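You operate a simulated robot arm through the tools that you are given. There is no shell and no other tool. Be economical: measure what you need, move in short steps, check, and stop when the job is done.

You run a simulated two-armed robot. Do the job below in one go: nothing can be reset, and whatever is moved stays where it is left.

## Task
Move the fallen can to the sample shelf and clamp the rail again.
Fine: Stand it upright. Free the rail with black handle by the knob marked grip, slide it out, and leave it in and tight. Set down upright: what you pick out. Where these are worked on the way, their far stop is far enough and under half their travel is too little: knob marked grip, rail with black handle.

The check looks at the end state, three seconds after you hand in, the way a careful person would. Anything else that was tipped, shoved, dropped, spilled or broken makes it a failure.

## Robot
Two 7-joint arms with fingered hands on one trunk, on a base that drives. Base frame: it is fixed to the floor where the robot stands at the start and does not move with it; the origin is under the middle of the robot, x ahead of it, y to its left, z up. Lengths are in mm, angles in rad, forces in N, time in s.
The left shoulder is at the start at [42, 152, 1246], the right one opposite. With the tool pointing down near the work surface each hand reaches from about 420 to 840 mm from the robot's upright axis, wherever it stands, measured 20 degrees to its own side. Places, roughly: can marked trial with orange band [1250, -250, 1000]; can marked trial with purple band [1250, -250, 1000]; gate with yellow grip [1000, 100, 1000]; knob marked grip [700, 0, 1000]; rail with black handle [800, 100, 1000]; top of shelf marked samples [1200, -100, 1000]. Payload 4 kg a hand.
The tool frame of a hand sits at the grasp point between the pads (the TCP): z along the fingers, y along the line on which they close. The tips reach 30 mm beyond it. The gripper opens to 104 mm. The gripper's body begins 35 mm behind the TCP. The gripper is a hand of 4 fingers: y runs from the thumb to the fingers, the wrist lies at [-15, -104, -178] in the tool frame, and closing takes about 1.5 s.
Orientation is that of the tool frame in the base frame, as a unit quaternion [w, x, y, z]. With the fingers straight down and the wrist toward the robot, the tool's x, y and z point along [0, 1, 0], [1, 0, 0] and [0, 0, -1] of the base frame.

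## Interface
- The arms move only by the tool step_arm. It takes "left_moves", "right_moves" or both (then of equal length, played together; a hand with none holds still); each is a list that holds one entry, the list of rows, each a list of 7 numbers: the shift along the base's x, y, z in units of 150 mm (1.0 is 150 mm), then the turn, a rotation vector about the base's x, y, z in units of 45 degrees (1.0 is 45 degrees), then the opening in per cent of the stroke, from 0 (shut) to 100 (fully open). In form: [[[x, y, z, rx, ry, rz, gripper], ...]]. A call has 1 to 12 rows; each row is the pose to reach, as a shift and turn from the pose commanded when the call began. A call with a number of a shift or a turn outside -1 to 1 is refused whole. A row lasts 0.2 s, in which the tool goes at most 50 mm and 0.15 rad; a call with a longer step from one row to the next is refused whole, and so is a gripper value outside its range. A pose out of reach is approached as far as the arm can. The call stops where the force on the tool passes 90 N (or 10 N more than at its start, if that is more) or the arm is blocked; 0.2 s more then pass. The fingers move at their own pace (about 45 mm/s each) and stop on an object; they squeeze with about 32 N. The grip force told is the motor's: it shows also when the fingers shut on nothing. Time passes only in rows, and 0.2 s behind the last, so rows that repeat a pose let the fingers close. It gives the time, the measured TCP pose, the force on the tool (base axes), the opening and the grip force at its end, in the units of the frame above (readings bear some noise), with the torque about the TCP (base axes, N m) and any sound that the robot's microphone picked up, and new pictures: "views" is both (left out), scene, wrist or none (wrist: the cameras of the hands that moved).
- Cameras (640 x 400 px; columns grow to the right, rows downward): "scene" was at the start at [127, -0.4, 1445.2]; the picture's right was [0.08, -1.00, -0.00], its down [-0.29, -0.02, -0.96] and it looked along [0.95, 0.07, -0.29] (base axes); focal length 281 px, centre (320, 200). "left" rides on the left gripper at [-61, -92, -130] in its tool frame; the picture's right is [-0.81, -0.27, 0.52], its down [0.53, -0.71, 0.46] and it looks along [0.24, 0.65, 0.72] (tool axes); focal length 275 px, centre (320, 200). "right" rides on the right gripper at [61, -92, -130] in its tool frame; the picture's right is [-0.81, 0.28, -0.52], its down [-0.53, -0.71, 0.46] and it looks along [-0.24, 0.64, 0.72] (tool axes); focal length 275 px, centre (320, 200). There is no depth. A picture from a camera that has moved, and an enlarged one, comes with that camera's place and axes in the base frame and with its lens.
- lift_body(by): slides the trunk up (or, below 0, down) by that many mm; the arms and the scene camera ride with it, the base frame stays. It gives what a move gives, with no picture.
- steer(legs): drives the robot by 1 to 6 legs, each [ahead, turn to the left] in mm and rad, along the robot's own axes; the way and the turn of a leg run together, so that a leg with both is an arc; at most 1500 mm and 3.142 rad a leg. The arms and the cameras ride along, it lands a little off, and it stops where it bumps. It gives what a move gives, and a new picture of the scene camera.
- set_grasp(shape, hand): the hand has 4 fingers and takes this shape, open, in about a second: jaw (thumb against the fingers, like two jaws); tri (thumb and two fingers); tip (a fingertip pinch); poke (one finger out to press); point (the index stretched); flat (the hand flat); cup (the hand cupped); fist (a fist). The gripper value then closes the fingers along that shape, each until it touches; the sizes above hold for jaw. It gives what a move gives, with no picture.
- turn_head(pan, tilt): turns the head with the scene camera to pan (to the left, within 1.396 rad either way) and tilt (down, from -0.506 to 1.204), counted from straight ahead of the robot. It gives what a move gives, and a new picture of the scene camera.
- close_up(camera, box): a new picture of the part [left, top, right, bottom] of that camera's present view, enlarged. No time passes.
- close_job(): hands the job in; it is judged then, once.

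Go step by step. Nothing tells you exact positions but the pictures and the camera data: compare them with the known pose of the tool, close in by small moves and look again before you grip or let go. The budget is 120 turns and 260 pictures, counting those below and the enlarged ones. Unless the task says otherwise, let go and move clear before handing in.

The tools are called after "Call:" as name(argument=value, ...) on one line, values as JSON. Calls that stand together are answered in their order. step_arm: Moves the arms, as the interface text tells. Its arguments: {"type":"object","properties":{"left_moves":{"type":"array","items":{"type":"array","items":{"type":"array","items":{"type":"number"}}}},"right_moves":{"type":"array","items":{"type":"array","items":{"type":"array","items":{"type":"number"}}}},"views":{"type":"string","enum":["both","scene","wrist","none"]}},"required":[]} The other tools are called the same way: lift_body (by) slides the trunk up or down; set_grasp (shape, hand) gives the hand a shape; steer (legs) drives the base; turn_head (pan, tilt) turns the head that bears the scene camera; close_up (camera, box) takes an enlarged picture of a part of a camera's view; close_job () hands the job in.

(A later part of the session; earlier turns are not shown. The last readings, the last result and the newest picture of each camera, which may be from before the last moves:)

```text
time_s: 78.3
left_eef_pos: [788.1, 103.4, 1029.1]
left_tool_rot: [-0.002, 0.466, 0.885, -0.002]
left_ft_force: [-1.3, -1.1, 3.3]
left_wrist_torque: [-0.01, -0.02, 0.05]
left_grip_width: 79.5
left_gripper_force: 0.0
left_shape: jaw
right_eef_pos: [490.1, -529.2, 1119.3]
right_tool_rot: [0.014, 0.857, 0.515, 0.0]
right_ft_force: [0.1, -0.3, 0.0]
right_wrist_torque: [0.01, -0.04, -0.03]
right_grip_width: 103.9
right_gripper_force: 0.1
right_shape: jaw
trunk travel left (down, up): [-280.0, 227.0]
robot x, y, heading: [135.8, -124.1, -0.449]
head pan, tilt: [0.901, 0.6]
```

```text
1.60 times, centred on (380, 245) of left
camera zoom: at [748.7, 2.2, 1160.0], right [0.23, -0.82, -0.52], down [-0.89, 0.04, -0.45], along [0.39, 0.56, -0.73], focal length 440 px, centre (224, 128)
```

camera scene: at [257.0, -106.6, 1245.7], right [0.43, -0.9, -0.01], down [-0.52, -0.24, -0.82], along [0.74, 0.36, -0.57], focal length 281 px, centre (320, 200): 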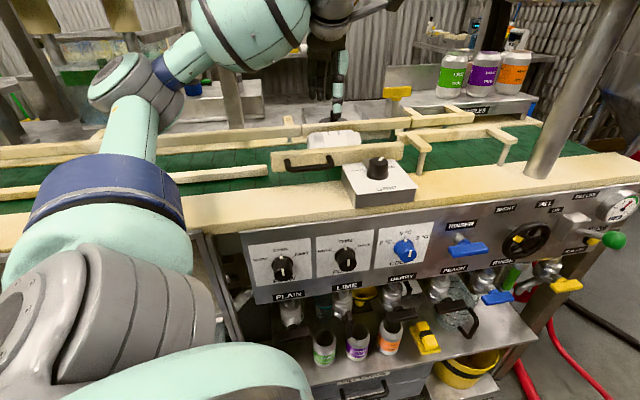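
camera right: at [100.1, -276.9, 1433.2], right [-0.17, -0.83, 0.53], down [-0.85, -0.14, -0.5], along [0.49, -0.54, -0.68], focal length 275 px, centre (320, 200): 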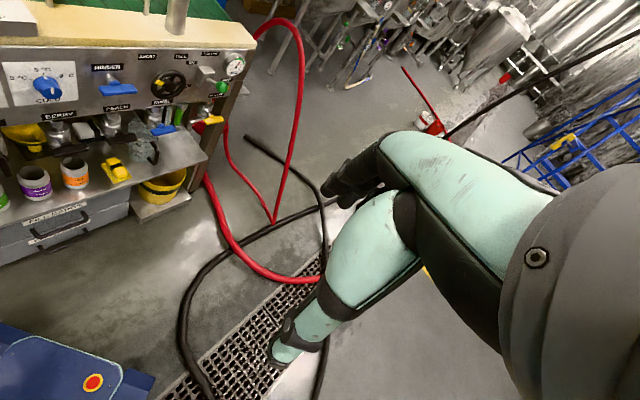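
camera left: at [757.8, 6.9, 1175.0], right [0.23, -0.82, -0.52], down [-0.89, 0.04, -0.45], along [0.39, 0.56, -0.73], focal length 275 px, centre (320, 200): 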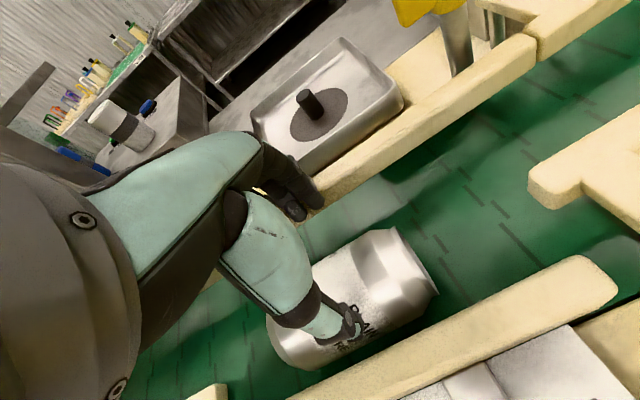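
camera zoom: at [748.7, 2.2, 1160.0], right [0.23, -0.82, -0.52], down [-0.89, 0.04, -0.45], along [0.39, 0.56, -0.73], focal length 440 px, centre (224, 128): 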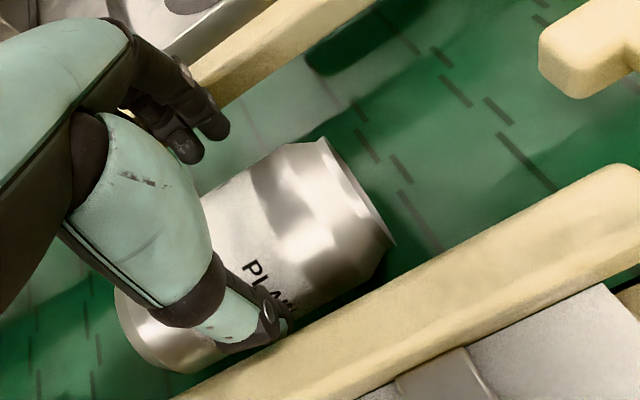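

Call:
step_arm(left_moves=[[[0, 0, -0.06, 0, 0, 0, 79], [0, 0, -0.12, 0, 0, 0, 79]]], views="none")

Call:
close_up(camera="left", box=[220, 120, 540, 370])

```text
time_s: 78.9
left_eef_pos: [788.4, 104.1, 1011.9]
left_tool_rot: [-0.001, 0.466, 0.885, -0.001]
left_ft_force: [-0.7, -1.8, 6.2]
left_wrist_torque: [0.16, -0.18, 0.09]
left_grip_width: 77.4
left_gripper_force: 0.0
left_shape: jaw
right_eef_pos: [490.3, -530.0, 1119.5]
right_tool_rot: [0.014, 0.857, 0.515, 0.001]
right_ft_force: [1.3, -0.2, 0.3]
right_wrist_torque: [0.0, -0.01, 0.01]
right_grip_width: 104.1
right_gripper_force: 0.1
right_shape: jaw
trunk travel left (down, up): [-280.0, 227.0]
robot x, y, heading: [139.2, -122.3, -0.449]
head pan, tilt: [0.901, 0.6]
```

```text
1.60 times, centred on (380, 245) of left
camera zoom: at [748.0, 1.2, 1143.5], right [0.23, -0.82, -0.52], down [-0.89, 0.04, -0.45], along [0.39, 0.57, -0.73], focal length 440 px, centre (224, 128)
```

zoom: 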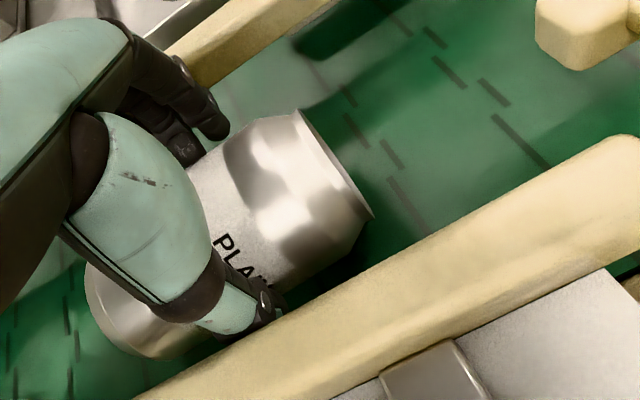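

Call:
step_arm(left_moves=[[[0, 0, -0.06, 0, 0, 0, 79], [0, 0, -0.12, 0, 0, 0, 79], [0, 0, -0.12, 0, 0, 0, 79]]], views="none")

Call:
close_up(camera="left", box=[220, 120, 540, 370])

```text
time_s: 79.7
left_eef_pos: [786.4, 102.4, 992.9]
left_tool_rot: [-0.004, 0.466, 0.885, -0.001]
left_ft_force: [-5.5, -1.4, 3.5]
left_wrist_torque: [0.08, -0.17, 0.15]
left_grip_width: 76.1
left_gripper_force: 0.1
left_shape: jaw
right_eef_pos: [489.2, -529.9, 1119.0]
right_tool_rot: [0.014, 0.857, 0.515, 0.001]
right_ft_force: [0.2, 0.2, -0.3]
right_wrist_torque: [-0.02, 0.0, 0.02]
right_grip_width: 103.6
right_gripper_force: 0.1
right_shape: jaw
trunk travel left (down, up): [-280.0, 227.0]
robot x, y, heading: [137.0, -124.2, -0.45]
head pan, tilt: [0.901, 0.6]
```

```text
1.60 times, centred on (380, 245) of left
camera zoom: at [747.1, 0.3, 1123.3], right [0.23, -0.82, -0.52], down [-0.89, 0.04, -0.45], along [0.39, 0.57, -0.73], focal length 440 px, centre (224, 128)
```

zoom: 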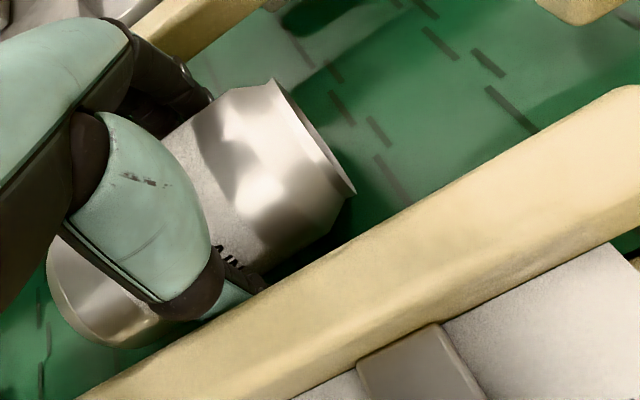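

Hand straddles the can well (TCP 993, can axis about 980). I'll close on it and lift a little.

Call:
step_arm(left_moves=[[[0, 0, -0.03, 0, 0, 0, 60], [0, 0, -0.03, 0, 0, 0, 30], [0, 0, -0.03, 0, 0, 0, 0], [0, 0, -0.03, 0, 0, 0, 0], [0, 0, -0.03, 0, 0, 0, 0], [0, 0, -0.03, 0, 0, 0, 0]]], views="none")

Call:
step_arm(left_moves=[[[0, 0, 0.1, 0, 0, 0, 0], [0, 0, 0.3, 0, 0, 0, 0], [0, 0, 0.6, 0, 0, 0, 0], [0, 0, 0.6, 0, 0, 0, 0]]], views="both")

```text
time_s: 81.1
left_eef_pos: [787.4, 103.0, 988.3]
left_tool_rot: [-0.001, 0.466, 0.885, -0.002]
left_ft_force: [3.4, 5.1, 3.0]
left_wrist_torque: [-0.16, 0.17, -0.02]
left_grip_width: 53.1
left_gripper_force: 31.9
left_shape: jaw
right_eef_pos: [490.2, -528.9, 1119.3]
right_tool_rot: [0.014, 0.857, 0.515, -0.001]
right_ft_force: [1.2, 0.4, -0.5]
right_wrist_torque: [-0.01, 0.0, -0.02]
right_grip_width: 104.2
right_gripper_force: 0.0
right_shape: jaw
trunk travel left (down, up): [-280.0, 227.0]
robot x, y, heading: [136.1, -123.2, -0.458]
head pan, tilt: [0.901, 0.6]
```

```text
time_s: 82.1
left_eef_pos: [786.5, 101.1, 1077.5]
left_tool_rot: [-0.002, 0.467, 0.884, -0.001]
left_ft_force: [0.8, 0.3, 0.0]
left_wrist_torque: [-0.02, -0.04, 0.01]
left_grip_width: 52.9
left_gripper_force: 31.7
left_shape: jaw
right_eef_pos: [491.6, -528.4, 1119.5]
right_tool_rot: [0.013, 0.857, 0.515, 0.0]
right_ft_force: [-0.5, -0.7, -0.1]
right_wrist_torque: [-0.02, 0.0, 0.0]
right_grip_width: 104.0
right_gripper_force: 0.0
right_shape: jaw
trunk travel left (down, up): [-280.0, 227.0]
robot x, y, heading: [136.8, -125.3, -0.451]
head pan, tilt: [0.901, 0.6]
camera scene: at [258.6, -106.3, 1245.5], right [0.43, -0.9, -0.01], down [-0.52, -0.24, -0.82], along [0.74, 0.36, -0.57], focal length 281 px, centre (320, 200)
camera left: at [747.2, -0.9, 1207.6], right [0.23, -0.82, -0.52], down [-0.89, 0.04, -0.45], along [0.39, 0.56, -0.73], focal length 275 px, centre (320, 200)
```

scene: 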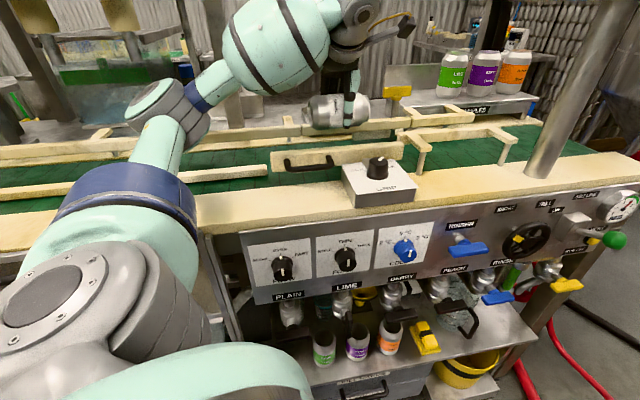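
left: 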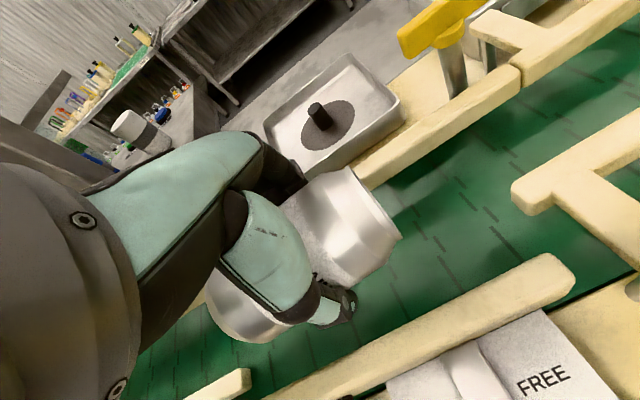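

The can is held (53 mm). Now I rotate the hand in two 45° turns so its printed top (right end) comes up.

Call:
step_arm(left_moves=[[[0, 0, 0.1, -0.14, -0.098, 0, 0], [0, 0, 0.2, -0.28, -0.196, 0, 0], [0, 0, 0.2, -0.41, -0.287, 0, 0], [0, 0, 0.2, -0.55, -0.385, 0, 0], [0, 0, 0.2, -0.69, -0.483, 0, 0], [0, 0, 0.2, -0.819, -0.574, 0, 0], [0, 0, 0.2, -0.819, -0.574, 0, 0]]], views="scene")

```text
time_s: 83.7
left_eef_pos: [787.8, 102.6, 1109.5]
left_tool_rot: [0.339, 0.431, 0.817, -0.177]
left_ft_force: [0.3, 0.6, -0.8]
left_wrist_torque: [-0.02, -0.03, 0.01]
left_grip_width: 53.1
left_gripper_force: 32.4
left_shape: jaw
right_eef_pos: [491.0, -528.8, 1118.1]
right_tool_rot: [0.014, 0.857, 0.516, -0.001]
right_ft_force: [0.3, -0.2, 0.1]
right_wrist_torque: [0.02, -0.01, -0.01]
right_grip_width: 104.0
right_gripper_force: 0.0
right_shape: jaw
trunk travel left (down, up): [-280.0, 227.0]
robot x, y, heading: [133.5, -123.9, -0.451]
head pan, tilt: [0.901, 0.6]
camera scene: at [258.6, -107.0, 1245.6], right [0.43, -0.9, -0.01], down [-0.52, -0.24, -0.82], along [0.74, 0.36, -0.57], focal length 281 px, centre (320, 200)
```

scene: 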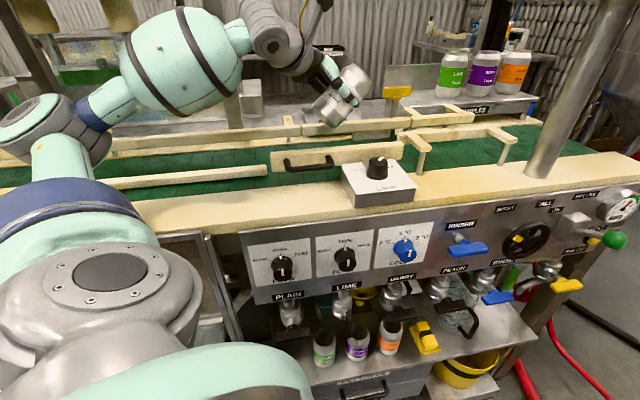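

Call:
step_arm(left_moves=[[[0, 0, 0, -0.14, -0.098, 0, 0], [0, 0, 0, -0.28, -0.196, 0, 0], [0, 0, 0, -0.41, -0.287, 0, 0], [0, 0, 0, -0.55, -0.385, 0, 0], [0, 0, 0, -0.69, -0.483, 0, 0], [0, 0, 0, -0.819, -0.574, 0, 0], [0, 0, 0, -0.819, -0.574, 0, 0]]], views="scene")

Call:
close_up(camera="scene", box=[270, 30, 550, 180])

```text
time_s: 85.3
left_eef_pos: [787.8, 102.8, 1109.9]
left_tool_rot: [0.628, 0.331, 0.625, -0.324]
left_ft_force: [-1.2, -0.5, -0.7]
left_wrist_torque: [0.0, 0.01, 0.02]
left_grip_width: 52.5
left_gripper_force: 31.7
left_shape: jaw
right_eef_pos: [490.3, -528.5, 1119.1]
right_tool_rot: [0.013, 0.857, 0.515, 0.002]
right_ft_force: [0.3, 0.1, -0.5]
right_wrist_torque: [0.0, 0.02, 0.02]
right_grip_width: 103.9
right_gripper_force: 0.1
right_shape: jaw
trunk travel left (down, up): [-280.0, 227.0]
robot x, y, heading: [130.5, -125.5, -0.456]
head pan, tilt: [0.901, 0.6]
camera scene: at [257.5, -107.0, 1245.7], right [0.43, -0.9, -0.01], down [-0.52, -0.24, -0.82], along [0.74, 0.36, -0.57], focal length 281 px, centre (320, 200)
```

scene: 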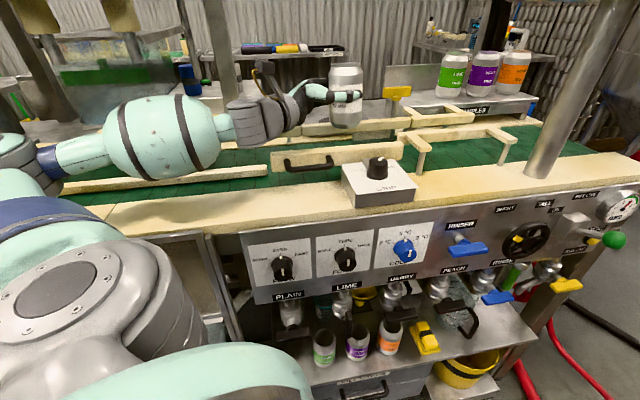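

```text
2.29 times, centred on (410, 105) of scene
camera zoom: at [257.5, -107.0, 1245.7], right [0.43, -0.9, -0.01], down [-0.52, -0.24, -0.82], along [0.74, 0.36, -0.57], focal length 642 px, centre (114, 417)
```

zoom: 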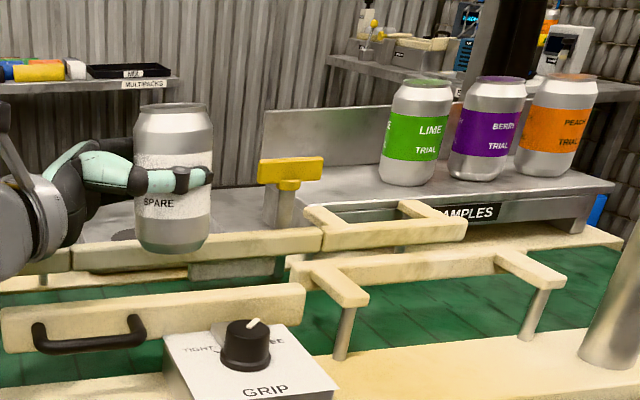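

Can is upright in the hand. The shelf needs a slightly nearer shoulder, so I raise a little, turn the base right by 0.2 and go 100 mm ahead.

Call:
step_arm(left_moves=[[[0, 0, 0.1, 0, 0, 0, 0], [0, 0, 0.2, 0, 0, 0, 0], [0, 0, 0.2, 0, 0, 0, 0]]], views="none")

Call:
steer(legs=[[0, -0.2]])

```text
time_s: 86.1
left_eef_pos: [788.1, 102.1, 1139.2]
left_tool_rot: [0.628, 0.331, 0.626, -0.323]
left_ft_force: [-0.1, 0.1, 0.1]
left_wrist_torque: [-0.01, -0.02, -0.01]
left_grip_width: 52.6
left_gripper_force: 32.1
left_shape: jaw
right_eef_pos: [490.2, -528.3, 1118.0]
right_tool_rot: [0.014, 0.857, 0.515, -0.001]
right_ft_force: [0.0, -0.3, -0.1]
right_wrist_torque: [-0.02, 0.02, 0.02]
right_grip_width: 103.8
right_gripper_force: 0.0
right_shape: jaw
trunk travel left (down, up): [-280.0, 227.0]
robot x, y, heading: [134.0, -125.0, -0.451]
head pan, tilt: [0.901, 0.6]
```

```text
time_s: 87.3
left_eef_pos: [819.3, -28.1, 1140.3]
left_tool_rot: [0.594, 0.39, 0.59, -0.383]
left_ft_force: [0.2, -0.3, -0.4]
left_wrist_torque: [0.01, -0.05, 0.0]
left_grip_width: 52.6
left_gripper_force: 31.5
left_shape: jaw
right_eef_pos: [405.4, -590.6, 1118.7]
right_tool_rot: [0.014, 0.903, 0.429, -0.002]
right_ft_force: [-1.0, 0.3, -0.1]
right_wrist_torque: [0.02, 0.02, -0.02]
right_grip_width: 103.8
right_gripper_force: 0.0
right_shape: jaw
trunk travel left (down, up): [-280.0, 227.0]
robot x, y, heading: [134.9, -120.4, -0.648]
head pan, tilt: [0.901, 0.6]
camera scene: at [259.4, -130.0, 1245.6], right [0.25, -0.97, -0.01], down [-0.56, -0.14, -0.82], along [0.79, 0.21, -0.57], focal length 281 px, centre (320, 200)
```

scene: 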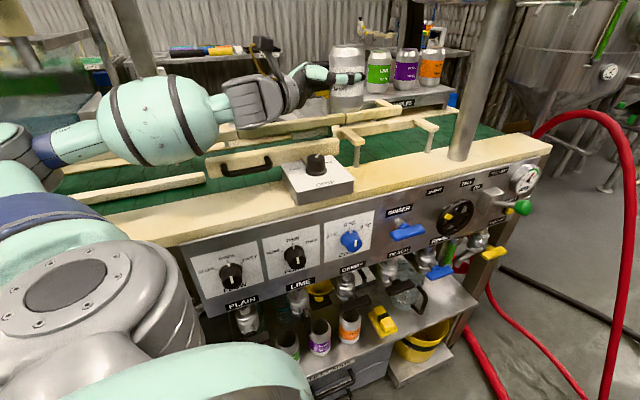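

Call:
steer(legs=[[90, 0]])

Call:
turn_head(pan=1.0, tilt=0.35)

```text
time_s: 88.4
left_eef_pos: [861.2, -58.2, 1153.5]
left_tool_rot: [0.606, 0.388, 0.581, -0.381]
left_ft_force: [0.2, -0.8, -0.3]
left_wrist_torque: [0.01, 0.01, -0.01]
left_grip_width: 52.6
left_gripper_force: 32.0
left_shape: jaw
right_eef_pos: [450.5, -621.4, 1134.5]
right_tool_rot: [0.029, 0.903, 0.43, 0.007]
right_ft_force: [0.1, -0.4, 0.5]
right_wrist_torque: [0.01, 0.06, 0.0]
right_grip_width: 104.1
right_gripper_force: 0.1
right_shape: jaw
trunk travel left (down, up): [-280.0, 227.0]
robot x, y, heading: [208.5, -173.1, -0.644]
head pan, tilt: [0.901, 0.6]
camera scene: at [304.3, -163.2, 1247.8], right [0.26, -0.97, 0.01], down [-0.54, -0.15, -0.83], along [0.8, 0.21, -0.56], focal length 281 px, centre (320, 200)
```

scene: 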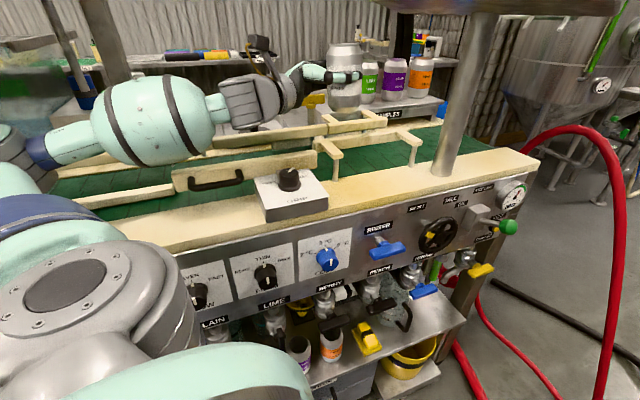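

```text
time_s: 89.2
left_eef_pos: [869.8, -63.2, 1149.7]
left_tool_rot: [0.603, 0.388, 0.584, -0.381]
left_ft_force: [0.3, 0.0, -0.8]
left_wrist_torque: [0.02, 0.0, 0.03]
left_grip_width: 52.3
left_gripper_force: 32.2
left_shape: jaw
right_eef_pos: [458.2, -629.0, 1130.7]
right_tool_rot: [0.026, 0.903, 0.43, 0.004]
right_ft_force: [-0.5, 0.9, 0.2]
right_wrist_torque: [-0.04, -0.06, 0.01]
right_grip_width: 103.9
right_gripper_force: 0.2
right_shape: jaw
trunk travel left (down, up): [-280.0, 227.0]
robot x, y, heading: [205.4, -177.1, -0.64]
head pan, tilt: [1.0, 0.351]
camera scene: at [326.2, -168.5, 1269.0], right [0.35, -0.94, -0.01], down [-0.33, -0.12, -0.94], along [0.88, 0.33, -0.35], focal length 281 px, centre (320, 200)
```

scene: 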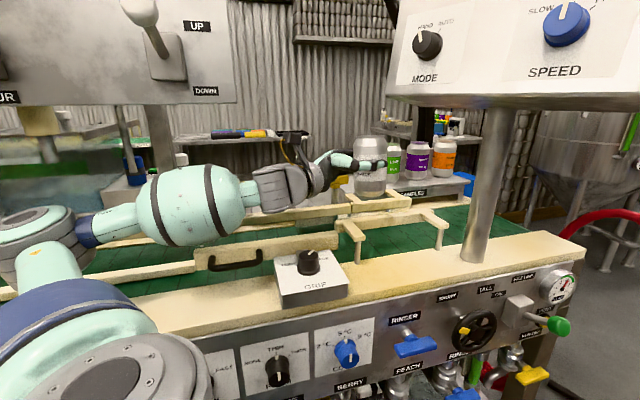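

Call:
step_arm(left_moves=[[[0.12, -0.17, 0.05, 0, 0.02, 0, 0], [0.24, -0.34, 0.07, 0.008, 0.036, 0, 0], [0.36, -0.51, 0.07, 0.008, 0.036, 0, 0], [0.36, -0.51, 0.07, 0.008, 0.036, 0, 0]]], views="none")

Call:
step_arm(left_moves=[[[0.2, 0.14, 0, 0, 0, 0, 0], [0.4, 0.28, 0, 0, 0, 0, 0], [0.6, 0.42, 0, 0, 0, 0, 0], [0.8, 0.56, 0, 0, 0, 0, 0], [0.8, 0.56, 0, 0, 0, 0, 0]]], views="scene")

Call:
close_up(camera="scene", box=[260, 100, 500, 250])

```text
time_s: 90.2
left_eef_pos: [930.8, -145.4, 1156.4]
left_tool_rot: [0.59, 0.385, 0.596, -0.386]
left_ft_force: [0.8, -0.6, -0.5]
left_wrist_torque: [0.01, -0.05, -0.04]
left_grip_width: 52.2
left_gripper_force: 31.7
left_shape: jaw
right_eef_pos: [464.8, -634.2, 1126.6]
right_tool_rot: [0.022, 0.903, 0.43, 0.002]
right_ft_force: [0.6, 0.3, -0.1]
right_wrist_torque: [-0.01, -0.02, 0.01]
right_grip_width: 104.3
right_gripper_force: 0.0
right_shape: jaw
trunk travel left (down, up): [-280.0, 227.0]
robot x, y, heading: [209.1, -173.9, -0.642]
head pan, tilt: [1.0, 0.351]
```

```text
time_s: 91.4
left_eef_pos: [1049.5, -62.8, 1159.0]
left_tool_rot: [0.592, 0.385, 0.594, -0.386]
left_ft_force: [-0.1, 0.4, 0.2]
left_wrist_torque: [0.02, 0.02, 0.03]
left_grip_width: 52.2
left_gripper_force: 32.2
left_shape: jaw
right_eef_pos: [461.5, -632.2, 1128.4]
right_tool_rot: [0.022, 0.903, 0.43, 0.002]
right_ft_force: [-0.6, -1.1, -1.0]
right_wrist_torque: [0.0, 0.0, 0.01]
right_grip_width: 104.1
right_gripper_force: 0.1
right_shape: jaw
trunk travel left (down, up): [-280.0, 227.0]
robot x, y, heading: [208.5, -174.7, -0.642]
head pan, tilt: [1.0, 0.351]
camera scene: at [331.4, -172.8, 1268.5], right [0.35, -0.94, -0.01], down [-0.33, -0.11, -0.94], along [0.88, 0.33, -0.35], focal length 281 px, centre (320, 200)
```

scene: 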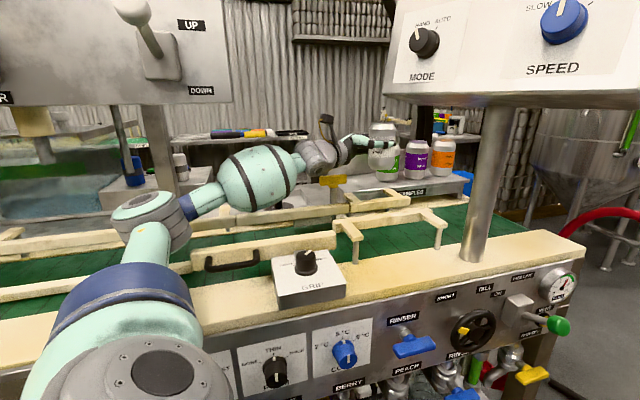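

```text
2.67 times, centred on (380, 175) of scene
camera zoom: at [331.4, -172.8, 1268.5], right [0.35, -0.94, -0.01], down [-0.33, -0.11, -0.94], along [0.88, 0.33, -0.35], focal length 748 px, centre (160, 267)
```

zoom: 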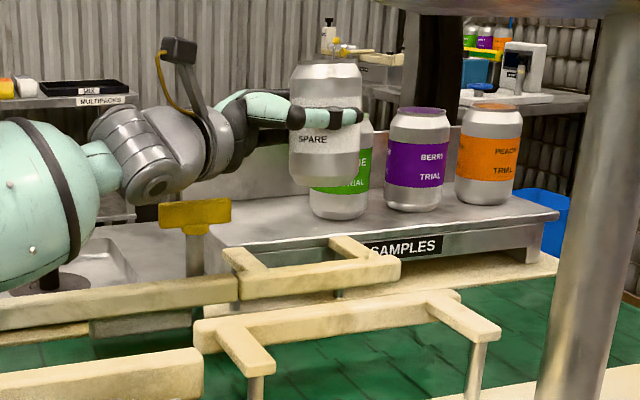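

Call:
step_arm(left_moves=[[[0.2, 0.15, 0, 0, 0, 0, 0], [0.4, 0.3, 0, 0, 0, 0, 0], [0.6, 0.45, -0.05, 0, 0, 0, 0], [0.7, 0.53, -0.1, 0, 0, 0, 0], [0.7, 0.53, -0.1, 0, 0, 0, 0]]], views="scene")

Call:
close_up(camera="scene", box=[260, 100, 500, 250])

```text
time_s: 92.4
left_eef_pos: [1103.0, 214.2, 1193.0]
left_tool_rot: [0.637, 0.341, 0.631, -0.283]
left_ft_force: [0.9, -0.3, -0.2]
left_wrist_torque: [-0.01, 0.0, 0.06]
left_grip_width: 51.6
left_gripper_force: 31.4
left_shape: jaw
right_eef_pos: [446.3, -611.8, 1137.9]
right_tool_rot: [0.034, 0.903, 0.428, 0.003]
right_ft_force: [-0.1, 0.4, 0.3]
right_wrist_torque: [-0.01, -0.02, 0.01]
right_grip_width: 104.0
right_gripper_force: 0.1
right_shape: jaw
trunk travel left (down, up): [-280.0, 227.0]
robot x, y, heading: [206.5, -174.3, -0.636]
head pan, tilt: [1.0, 0.351]
stopped in row 5 (left hand): the arm was blocked; the commanded pose is now the measured one
camera scene: at [277.5, -119.3, 1270.6], right [0.36, -0.93, 0.04], down [-0.29, -0.16, -0.94], along [0.89, 0.32, -0.33], focal length 281 px, centre (320, 200)
```

scene: 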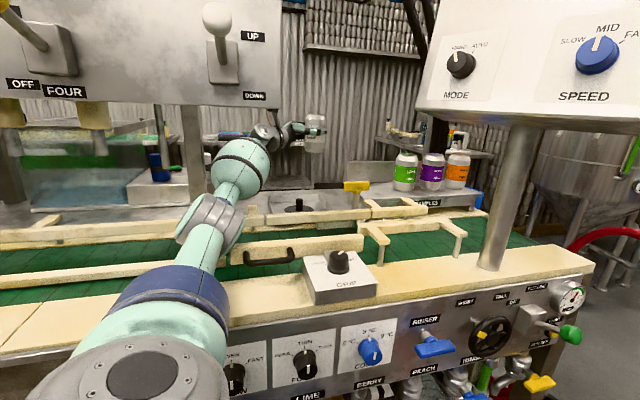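

```text
2.67 times, centred on (380, 175) of scene
camera zoom: at [277.5, -119.3, 1270.6], right [0.36, -0.93, 0.04], down [-0.29, -0.16, -0.94], along [0.89, 0.32, -0.33], focal length 748 px, centre (160, 267)
```

zoom: 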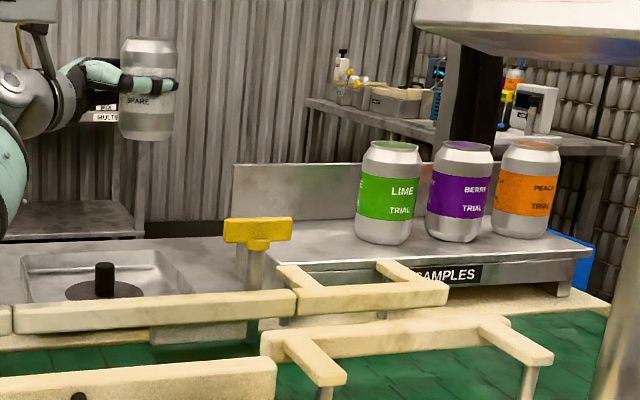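

Call:
step_arm(left_moves=[[[-0.1, -0.2, 0, 0, 0, 0, 0], [-0.2, -0.4, 0, 0, 0, 0, 0], [-0.3, -0.6, 0, 0, 0, 0, 0], [-0.4, -0.8, 0, 0, 0, 0, 0], [-0.4, -0.8, 0, 0, 0, 0, 0]]], views="scene")

```text
time_s: 93.8
left_eef_pos: [1052.9, 54.9, 1214.6]
left_tool_rot: [0.638, 0.361, 0.625, -0.268]
left_ft_force: [-0.5, 0.0, -0.4]
left_wrist_torque: [-0.06, -0.05, -0.03]
left_grip_width: 51.2
left_gripper_force: 31.7
left_shape: jaw
right_eef_pos: [463.2, -642.0, 1121.4]
right_tool_rot: [0.018, 0.903, 0.43, 0.005]
right_ft_force: [-0.6, -1.0, 0.1]
right_wrist_torque: [0.05, 0.01, 0.01]
right_grip_width: 104.1
right_gripper_force: 0.0
right_shape: jaw
trunk travel left (down, up): [-280.0, 227.0]
robot x, y, heading: [205.9, -178.2, -0.635]
head pan, tilt: [1.0, 0.351]
stopped in row 5 (left hand): the arm was blocked; the commanded pose is now the measured one
camera scene: at [285.5, -148.9, 1271.3], right [0.36, -0.93, 0.02], down [-0.3, -0.13, -0.95], along [0.89, 0.33, -0.32], focal length 281 px, centre (320, 200)
```

scene: 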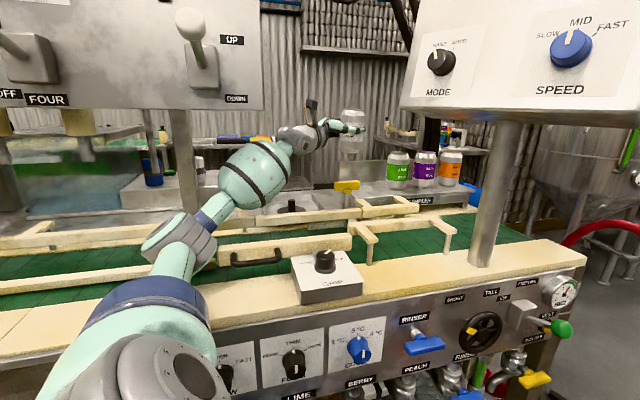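

Call:
step_arm(left_moves=[[[-0.1, -0.2, -0.05, 0, 0, 0, 0], [-0.15, -0.4, -0.1, 0, 0, 0, 0], [-0.2, -0.6, -0.2, 0, 0, 0, 0], [-0.2, -0.75, -0.3, 0, 0, 0, 0], [-0.2, -0.75, -0.3, 0, 0, 0, 0]]], views="scene")

```text
time_s: 94.5
left_eef_pos: [1019.9, 74.7, 1266.5]
left_tool_rot: [0.663, 0.369, 0.631, -0.161]
left_ft_force: [0.5, 0.2, -0.1]
left_wrist_torque: [0.0, 0.02, 0.0]
left_grip_width: 51.1
left_gripper_force: 31.7
left_shape: jaw
right_eef_pos: [471.2, -635.3, 1121.2]
right_tool_rot: [0.02, 0.903, 0.43, -0.001]
right_ft_force: [0.5, 0.2, -0.6]
right_wrist_torque: [0.02, 0.0, 0.01]
right_grip_width: 104.1
right_gripper_force: 0.1
right_shape: jaw
trunk travel left (down, up): [-280.0, 227.0]
robot x, y, heading: [201.0, -172.5, -0.634]
head pan, tilt: [1.0, 0.351]
stopped in row 3 (left hand): the arm was blocked; the commanded pose is now the measured one
camera scene: at [279.3, -128.9, 1270.2], right [0.36, -0.93, 0.04], down [-0.29, -0.15, -0.95], along [0.89, 0.33, -0.32], focal length 281 px, centre (320, 200)
```

scene: 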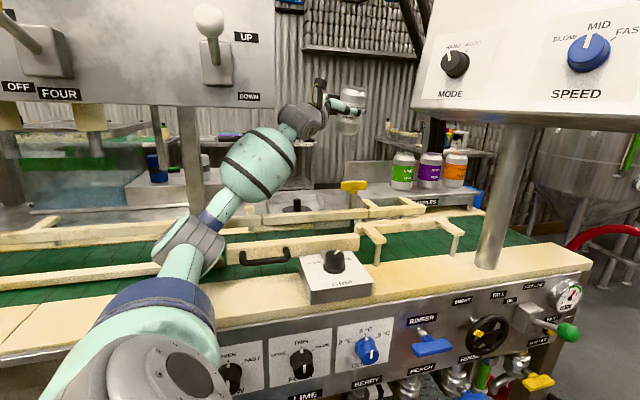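

Call:
step_arm(left_moves=[[[-0.15, -0.03, 0, 0, 0, 0, 0], [-0.3, -0.06, 0, 0, 0, 0, 0], [-0.45, -0.1, 0, 0, 0, 0, 0]]], views="scene")

Call:
close_up(camera="scene", box=[100, 60, 400, 330])

```text
time_s: 95.4
left_eef_pos: [980.2, 63.8, 1287.8]
left_tool_rot: [0.647, 0.383, 0.653, -0.086]
left_ft_force: [0.4, -0.2, -0.7]
left_wrist_torque: [0.03, 0.0, 0.0]
left_grip_width: 51.0
left_gripper_force: 32.2
left_shape: jaw
right_eef_pos: [497.7, -658.4, 1102.0]
right_tool_rot: [0.004, 0.902, 0.431, -0.007]
right_ft_force: [0.1, -0.1, -0.4]
right_wrist_torque: [-0.05, 0.02, 0.01]
right_grip_width: 104.0
right_gripper_force: 0.0
right_shape: jaw
trunk travel left (down, up): [-280.0, 227.0]
robot x, y, heading: [206.1, -174.9, -0.626]
head pan, tilt: [1.0, 0.351]
stopped in row 3 (left hand): the arm was blocked; the commanded pose is now the measured one
camera scene: at [298.1, -146.3, 1268.4], right [0.36, -0.93, 0.02], down [-0.31, -0.13, -0.94], along [0.88, 0.34, -0.33], focal length 281 px, centre (320, 200)
```

scene: 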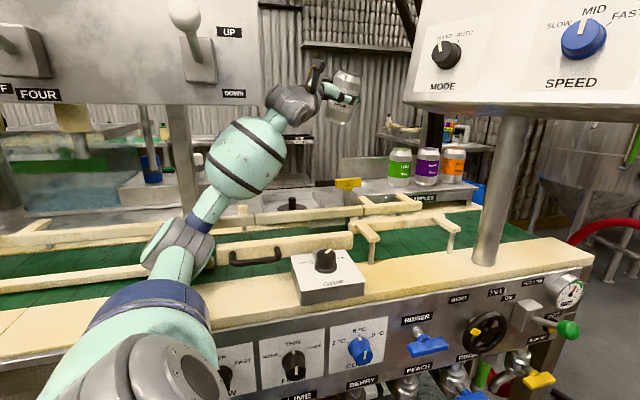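

```text
1.48 times, centred on (250, 195) of scene
camera zoom: at [298.1, -146.3, 1268.4], right [0.36, -0.93, 0.02], down [-0.31, -0.13, -0.94], along [0.88, 0.34, -0.33], focal length 416 px, centre (424, 207)
```

zoom: 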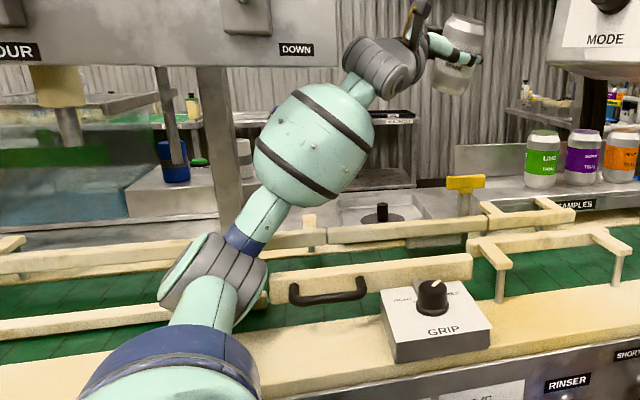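

Call:
step_arm(left_moves=[[[-0.05, -0.05, -0.05, -0.05, -0.005, 0.09, 0], [-0.1, -0.1, -0.12, -0.1, -0.01, 0.18, 0], [-0.15, -0.15, -0.2, -0.14, -0.015, 0.27, 0], [-0.2, -0.2, -0.28, -0.185, -0.02, 0.36, 0], [-0.25, -0.25, -0.35, -0.23, -0.025, 0.45, 0], [-0.3, -0.3, -0.4, -0.277, -0.029, 0.543, 0]]], views="scene")

```text
time_s: 96.1
left_eef_pos: [959.3, 99.1, 1303.5]
left_tool_rot: [0.655, 0.309, 0.688, 0.043]
left_ft_force: [0.4, 0.4, -0.3]
left_wrist_torque: [-0.01, 0.01, 0.0]
left_grip_width: 50.9
left_gripper_force: 32.6
left_shape: jaw
right_eef_pos: [502.0, -656.3, 1101.6]
right_tool_rot: [0.004, 0.903, 0.429, -0.011]
right_ft_force: [0.0, 0.2, 0.9]
right_wrist_torque: [0.01, -0.03, -0.03]
right_grip_width: 104.0
right_gripper_force: 0.0
right_shape: jaw
trunk travel left (down, up): [-280.0, 227.0]
robot x, y, heading: [203.2, -169.9, -0.63]
head pan, tilt: [1.0, 0.351]
stopped in row 3 (left hand): the arm was blocked; the commanded pose is now the measured one
camera scene: at [289.3, -133.1, 1269.5], right [0.36, -0.93, 0.03], down [-0.3, -0.15, -0.94], along [0.88, 0.33, -0.33], focal length 281 px, centre (320, 200)
```

scene: 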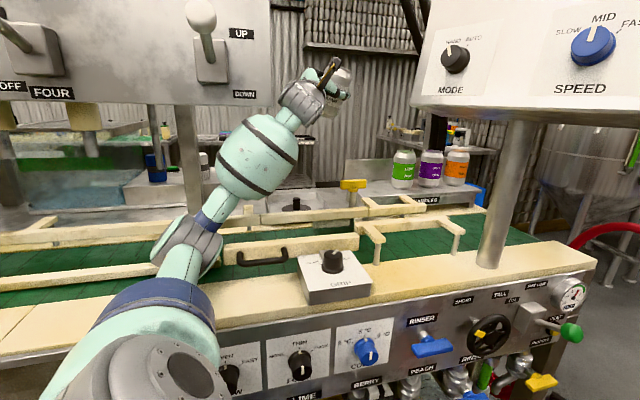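

Call:
steer(legs=[[-40, 0]])

Call:
close_up(camera="scene", box=[100, 60, 400, 330])

```text
time_s: 96.7
left_eef_pos: [972.0, 100.0, 1304.1]
left_tool_rot: [0.65, 0.311, 0.69, 0.062]
left_ft_force: [-0.5, 0.3, -0.7]
left_wrist_torque: [0.0, -0.04, 0.04]
left_grip_width: 50.8
left_gripper_force: 32.7
left_shape: jaw
right_eef_pos: [519.7, -667.8, 1091.5]
right_tool_rot: [-0.006, 0.903, 0.43, -0.016]
right_ft_force: [0.3, -0.3, -0.2]
right_wrist_torque: [0.0, 0.03, 0.0]
right_grip_width: 103.7
right_gripper_force: 0.1
right_shape: jaw
trunk travel left (down, up): [-280.0, 227.0]
robot x, y, heading: [203.1, -172.1, -0.623]
head pan, tilt: [1.0, 0.351]
stopped in leg 1: the robot was blocked; the commanded pose is now the measured one
camera scene: at [283.8, -128.2, 1271.6], right [0.36, -0.93, 0.03], down [-0.3, -0.15, -0.94], along [0.88, 0.33, -0.33], focal length 281 px, centre (320, 200)
```

scene: 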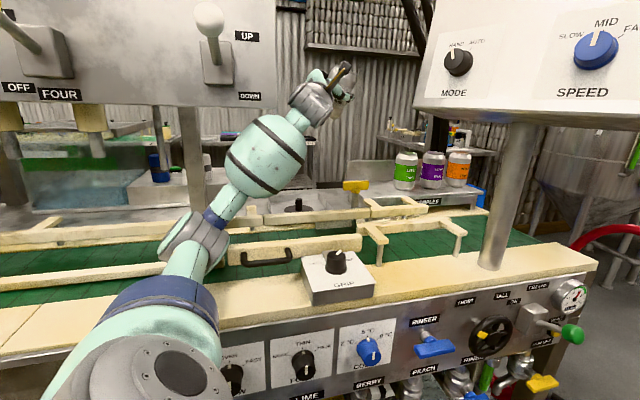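

```text
1.48 times, centred on (250, 195) of scene
camera zoom: at [283.8, -128.2, 1271.6], right [0.36, -0.93, 0.03], down [-0.3, -0.15, -0.94], along [0.88, 0.33, -0.33], focal length 416 px, centre (424, 207)
```

zoom: 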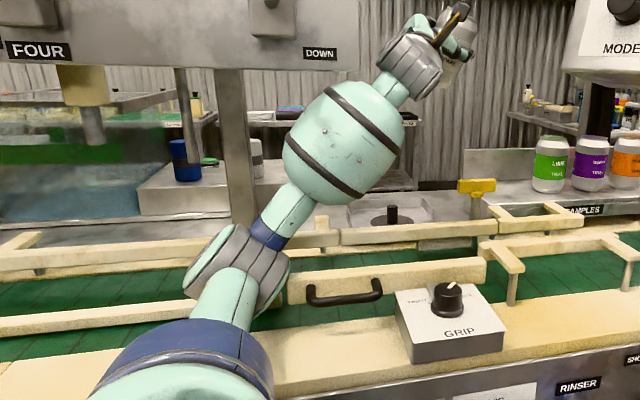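

Call:
steer(legs=[[-30, 0]])

```text
time_s: 97.6
left_eef_pos: [964.2, 90.2, 1292.4]
left_tool_rot: [0.643, 0.32, 0.693, 0.054]
left_ft_force: [-0.5, -0.1, -0.2]
left_wrist_torque: [0.01, 0.03, 0.0]
left_grip_width: 50.6
left_gripper_force: 32.2
left_shape: jaw
right_eef_pos: [505.4, -666.0, 1080.8]
right_tool_rot: [-0.013, 0.903, 0.43, -0.018]
right_ft_force: [0.2, 0.5, -0.1]
right_wrist_torque: [0.02, 0.05, 0.0]
right_grip_width: 103.6
right_gripper_force: 0.1
right_shape: jaw
trunk travel left (down, up): [-280.0, 227.0]
robot x, y, heading: [179.9, -155.3, -0.628]
head pan, tilt: [1.0, 0.351]
camera scene: at [273.7, -128.9, 1270.6], right [0.36, -0.93, 0.01], down [-0.31, -0.13, -0.94], along [0.88, 0.34, -0.33], focal length 281 px, centre (320, 200)
```

scene: 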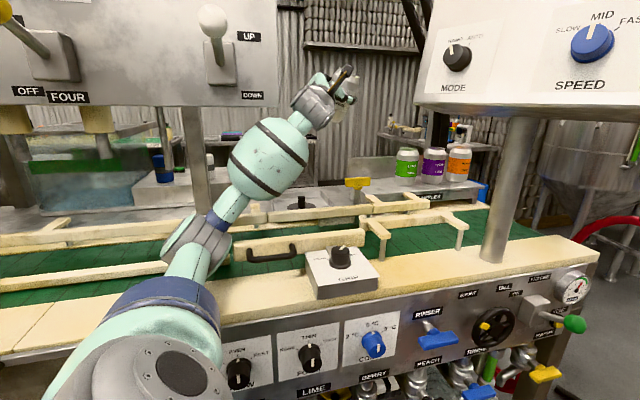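

Call:
steer(legs=[[-50, 0]])

```text
time_s: 98.2
left_eef_pos: [973.6, 114.7, 1300.9]
left_tool_rot: [0.642, 0.309, 0.697, 0.087]
left_ft_force: [-0.3, 0.3, -0.4]
left_wrist_torque: [0.02, -0.03, 0.0]
left_grip_width: 50.6
left_gripper_force: 31.9
left_shape: jaw
right_eef_pos: [527.7, -672.9, 1069.0]
right_tool_rot: [-0.02, 0.902, 0.431, -0.027]
right_ft_force: [0.8, 0.2, -0.7]
right_wrist_torque: [-0.01, 0.0, -0.01]
right_grip_width: 104.0
right_gripper_force: 0.0
right_shape: jaw
trunk travel left (down, up): [-280.0, 227.0]
robot x, y, heading: [181.0, -155.4, -0.62]
head pan, tilt: [1.0, 0.351]
stopped in leg 1: the robot was blocked; the commanded pose is now the measured one
camera scene: at [258.8, -111.5, 1271.7], right [0.37, -0.93, 0.03], down [-0.3, -0.15, -0.94], along [0.88, 0.34, -0.33], focal length 281 px, centre (320, 200)
```

scene: 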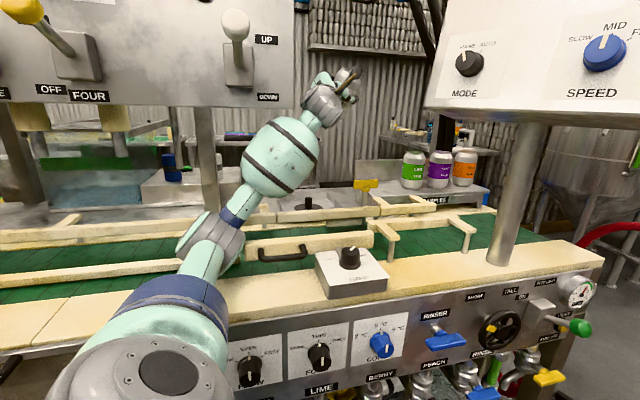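

Call:
step_arm(right_moves=[[[0, 0.0, 0.1, 0, 0, 0.17, 100], [0, 0.0, 0.2, 0, 0, 0.34, 100], [0, 0, 0.3, 0, 0, 0.51, 100], [0, 0, 0.3, 0, 0, 0.68, 100], [0, 0, 0.3, 0, 0, 0.84, 100], [0, 0, 0.3, 0, 0, 1.0, 100]]], views="wrist")

```text
time_s: 99.6
left_eef_pos: [972.4, 111.5, 1301.4]
left_tool_rot: [0.64, 0.31, 0.698, 0.089]
left_ft_force: [0.0, -0.4, -0.2]
left_wrist_torque: [0.04, -0.03, -0.03]
left_grip_width: 50.8
left_gripper_force: 32.1
left_shape: jaw
right_eef_pos: [484.6, -633.2, 1107.9]
right_tool_rot: [-0.008, 0.692, 0.721, -0.038]
right_ft_force: [-0.2, -0.8, 0.4]
right_wrist_torque: [-0.01, -0.01, 0.02]
right_grip_width: 103.9
right_gripper_force: 0.1
right_shape: jaw
right hand out of reach, approached as far as the arm can: row 5, 6
trunk travel left (down, up): [-280.0, 227.0]
robot x, y, heading: [179.4, -156.3, -0.621]
head pan, tilt: [1.0, 0.351]
camera right: at [398.7, -570.9, 1241.8], right [0.34, -0.77, 0.53], down [-0.72, -0.58, -0.38], along [0.61, -0.25, -0.75], focal length 275 px, centre (320, 200)
```

right: 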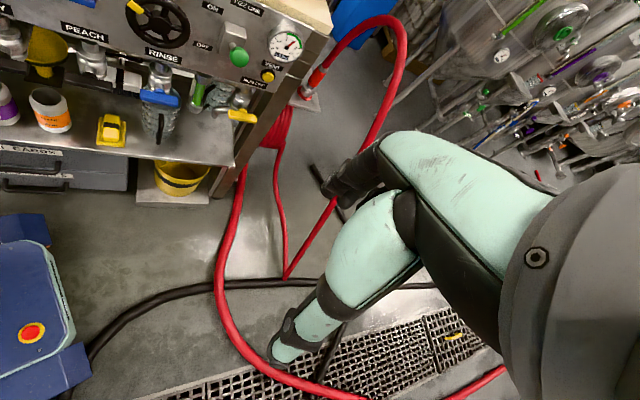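

Call:
lift_body(by=-40)

Call:
turn_head(pan=1.1, tilt=0.1)

Call:
close_up(camera="scene", box=[150, 100, 450, 330])

```text
time_s: 100.5
left_eef_pos: [950.5, 122.7, 1303.7]
left_tool_rot: [0.649, 0.298, 0.688, 0.129]
left_ft_force: [0.1, -0.3, -0.1]
left_wrist_torque: [0.01, 0.03, -0.02]
left_grip_width: 50.5
left_gripper_force: 31.8
left_shape: jaw
right_eef_pos: [480.7, -655.6, 1060.1]
right_tool_rot: [-0.015, 0.692, 0.721, -0.029]
right_ft_force: [0.2, -0.4, 0.2]
right_wrist_torque: [-0.03, -0.06, 0.02]
right_grip_width: 103.9
right_gripper_force: 0.0
right_shape: jaw
trunk travel left (down, up): [-240.0, 267.0]
robot x, y, heading: [177.7, -155.4, -0.622]
head pan, tilt: [1.0, 0.351]
```

```text
time_s: 101.2
left_eef_pos: [950.4, 123.0, 1303.4]
left_tool_rot: [0.648, 0.298, 0.689, 0.131]
left_ft_force: [0.3, 1.4, 0.1]
left_wrist_torque: [0.0, -0.01, 0.0]
left_grip_width: 50.7
left_gripper_force: 32.3
left_shape: jaw
right_eef_pos: [483.2, -656.3, 1058.0]
right_tool_rot: [-0.016, 0.691, 0.722, -0.028]
right_ft_force: [0.9, -0.2, 0.0]
right_wrist_torque: [0.02, -0.01, -0.01]
right_grip_width: 104.2
right_gripper_force: 0.1
right_shape: jaw
trunk travel left (down, up): [-240.0, 267.0]
robot x, y, heading: [178.9, -152.4, -0.624]
head pan, tilt: [1.1, 0.099]
camera scene: at [251.4, -133.0, 1257.2], right [0.46, -0.89, 0.01], down [-0.06, -0.04, -1.0], along [0.89, 0.45, -0.07], focal length 281 px, centre (320, 200)
```

scene: 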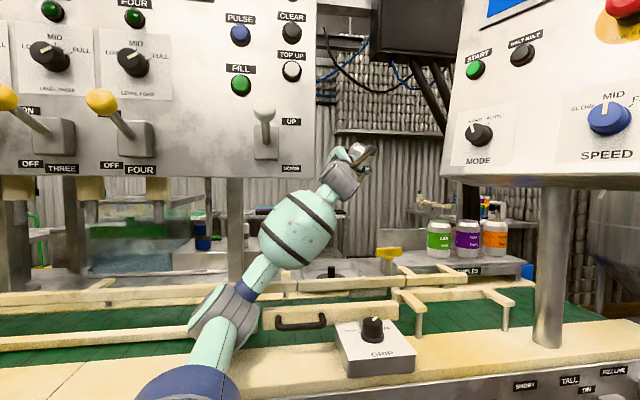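

```text
1.74 times, centred on (300, 215) of scene
camera zoom: at [251.4, -133.0, 1257.2], right [0.46, -0.89, 0.01], down [-0.06, -0.04, -1.0], along [0.89, 0.45, -0.07], focal length 488 px, centre (355, 174)
```

zoom: 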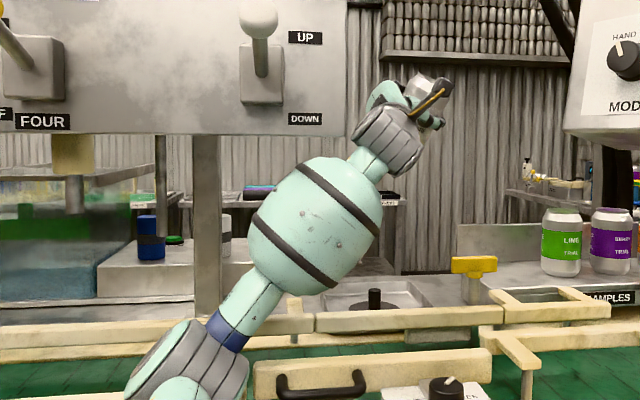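

Call:
lift_body(by=70)

Call:
turn_head(pan=1.1, tilt=0.3)

```text
time_s: 102.3
left_eef_pos: [989.4, 95.1, 1301.9]
left_tool_rot: [0.627, 0.323, 0.705, 0.075]
left_ft_force: [0.6, 0.3, 0.2]
left_wrist_torque: [-0.03, 0.02, 0.02]
left_grip_width: 50.3
left_gripper_force: 32.2
left_shape: jaw
right_eef_pos: [492.2, -632.2, 1133.1]
right_tool_rot: [-0.01, 0.692, 0.721, -0.042]
right_ft_force: [-0.5, 0.0, -1.0]
right_wrist_torque: [-0.01, -0.03, 0.0]
right_grip_width: 103.9
right_gripper_force: 0.0
right_shape: jaw
trunk travel left (down, up): [-310.0, 197.0]
robot x, y, heading: [176.7, -156.8, -0.623]
head pan, tilt: [1.1, 0.099]
```

```text
time_s: 103.0
left_eef_pos: [989.0, 94.9, 1301.9]
left_tool_rot: [0.626, 0.324, 0.705, 0.076]
left_ft_force: [-0.8, -0.4, -0.7]
left_wrist_torque: [0.0, -0.02, -0.01]
left_grip_width: 50.3
left_gripper_force: 32.0
left_shape: jaw
right_eef_pos: [491.7, -632.0, 1134.6]
right_tool_rot: [-0.011, 0.692, 0.721, -0.043]
right_ft_force: [-0.9, 0.1, 0.0]
right_wrist_torque: [0.02, 0.02, -0.02]
right_grip_width: 103.9
right_gripper_force: 0.0
right_shape: jaw
trunk travel left (down, up): [-310.0, 197.0]
robot x, y, heading: [177.9, -156.1, -0.623]
head pan, tilt: [1.1, 0.3]
camera scene: at [264.2, -100.9, 1304.3], right [0.46, -0.89, 0.03], down [-0.25, -0.16, -0.96], along [0.85, 0.43, -0.29], focal length 281 px, centre (320, 200)
```

scene: 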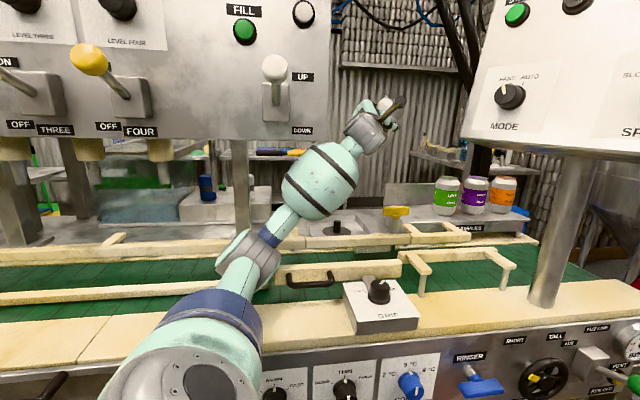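

Call:
step_arm(left_moves=[[[0, 0, 0.15, 0, 0, 0, 0], [0, 0, 0.3, 0, 0, 0, 0], [0, 0, 0.3, 0, 0, 0, 0]]], views="scene")

```text
time_s: 103.7
left_eef_pos: [1008.8, 111.3, 1284.6]
left_tool_rot: [0.539, 0.364, 0.741, 0.166]
left_ft_force: [0.3, 1.1, 0.7]
left_wrist_torque: [-0.04, -0.03, 0.05]
left_grip_width: 50.2
left_gripper_force: 31.9
left_shape: jaw
right_eef_pos: [492.2, -630.8, 1137.2]
right_tool_rot: [-0.011, 0.691, 0.721, -0.042]
right_ft_force: [0.8, -0.7, -0.3]
right_wrist_torque: [0.09, -0.01, 0.04]
right_grip_width: 103.9
right_gripper_force: 0.0
right_shape: jaw
trunk travel left (down, up): [-310.0, 197.0]
robot x, y, heading: [177.6, -154.6, -0.62]
head pan, tilt: [1.1, 0.3]
stopped in row 3 (left hand): the arm was blocked; the commanded pose is now the measured one
camera scene: at [247.1, -90.4, 1307.5], right [0.46, -0.89, 0.04], down [-0.23, -0.17, -0.96], along [0.86, 0.43, -0.28], focal length 281 px, centre (320, 200)
```

scene: 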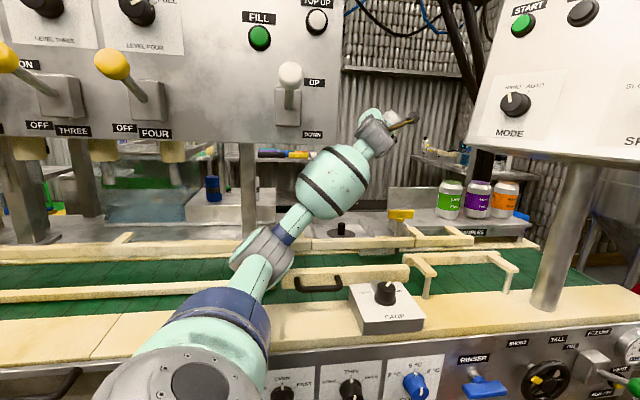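

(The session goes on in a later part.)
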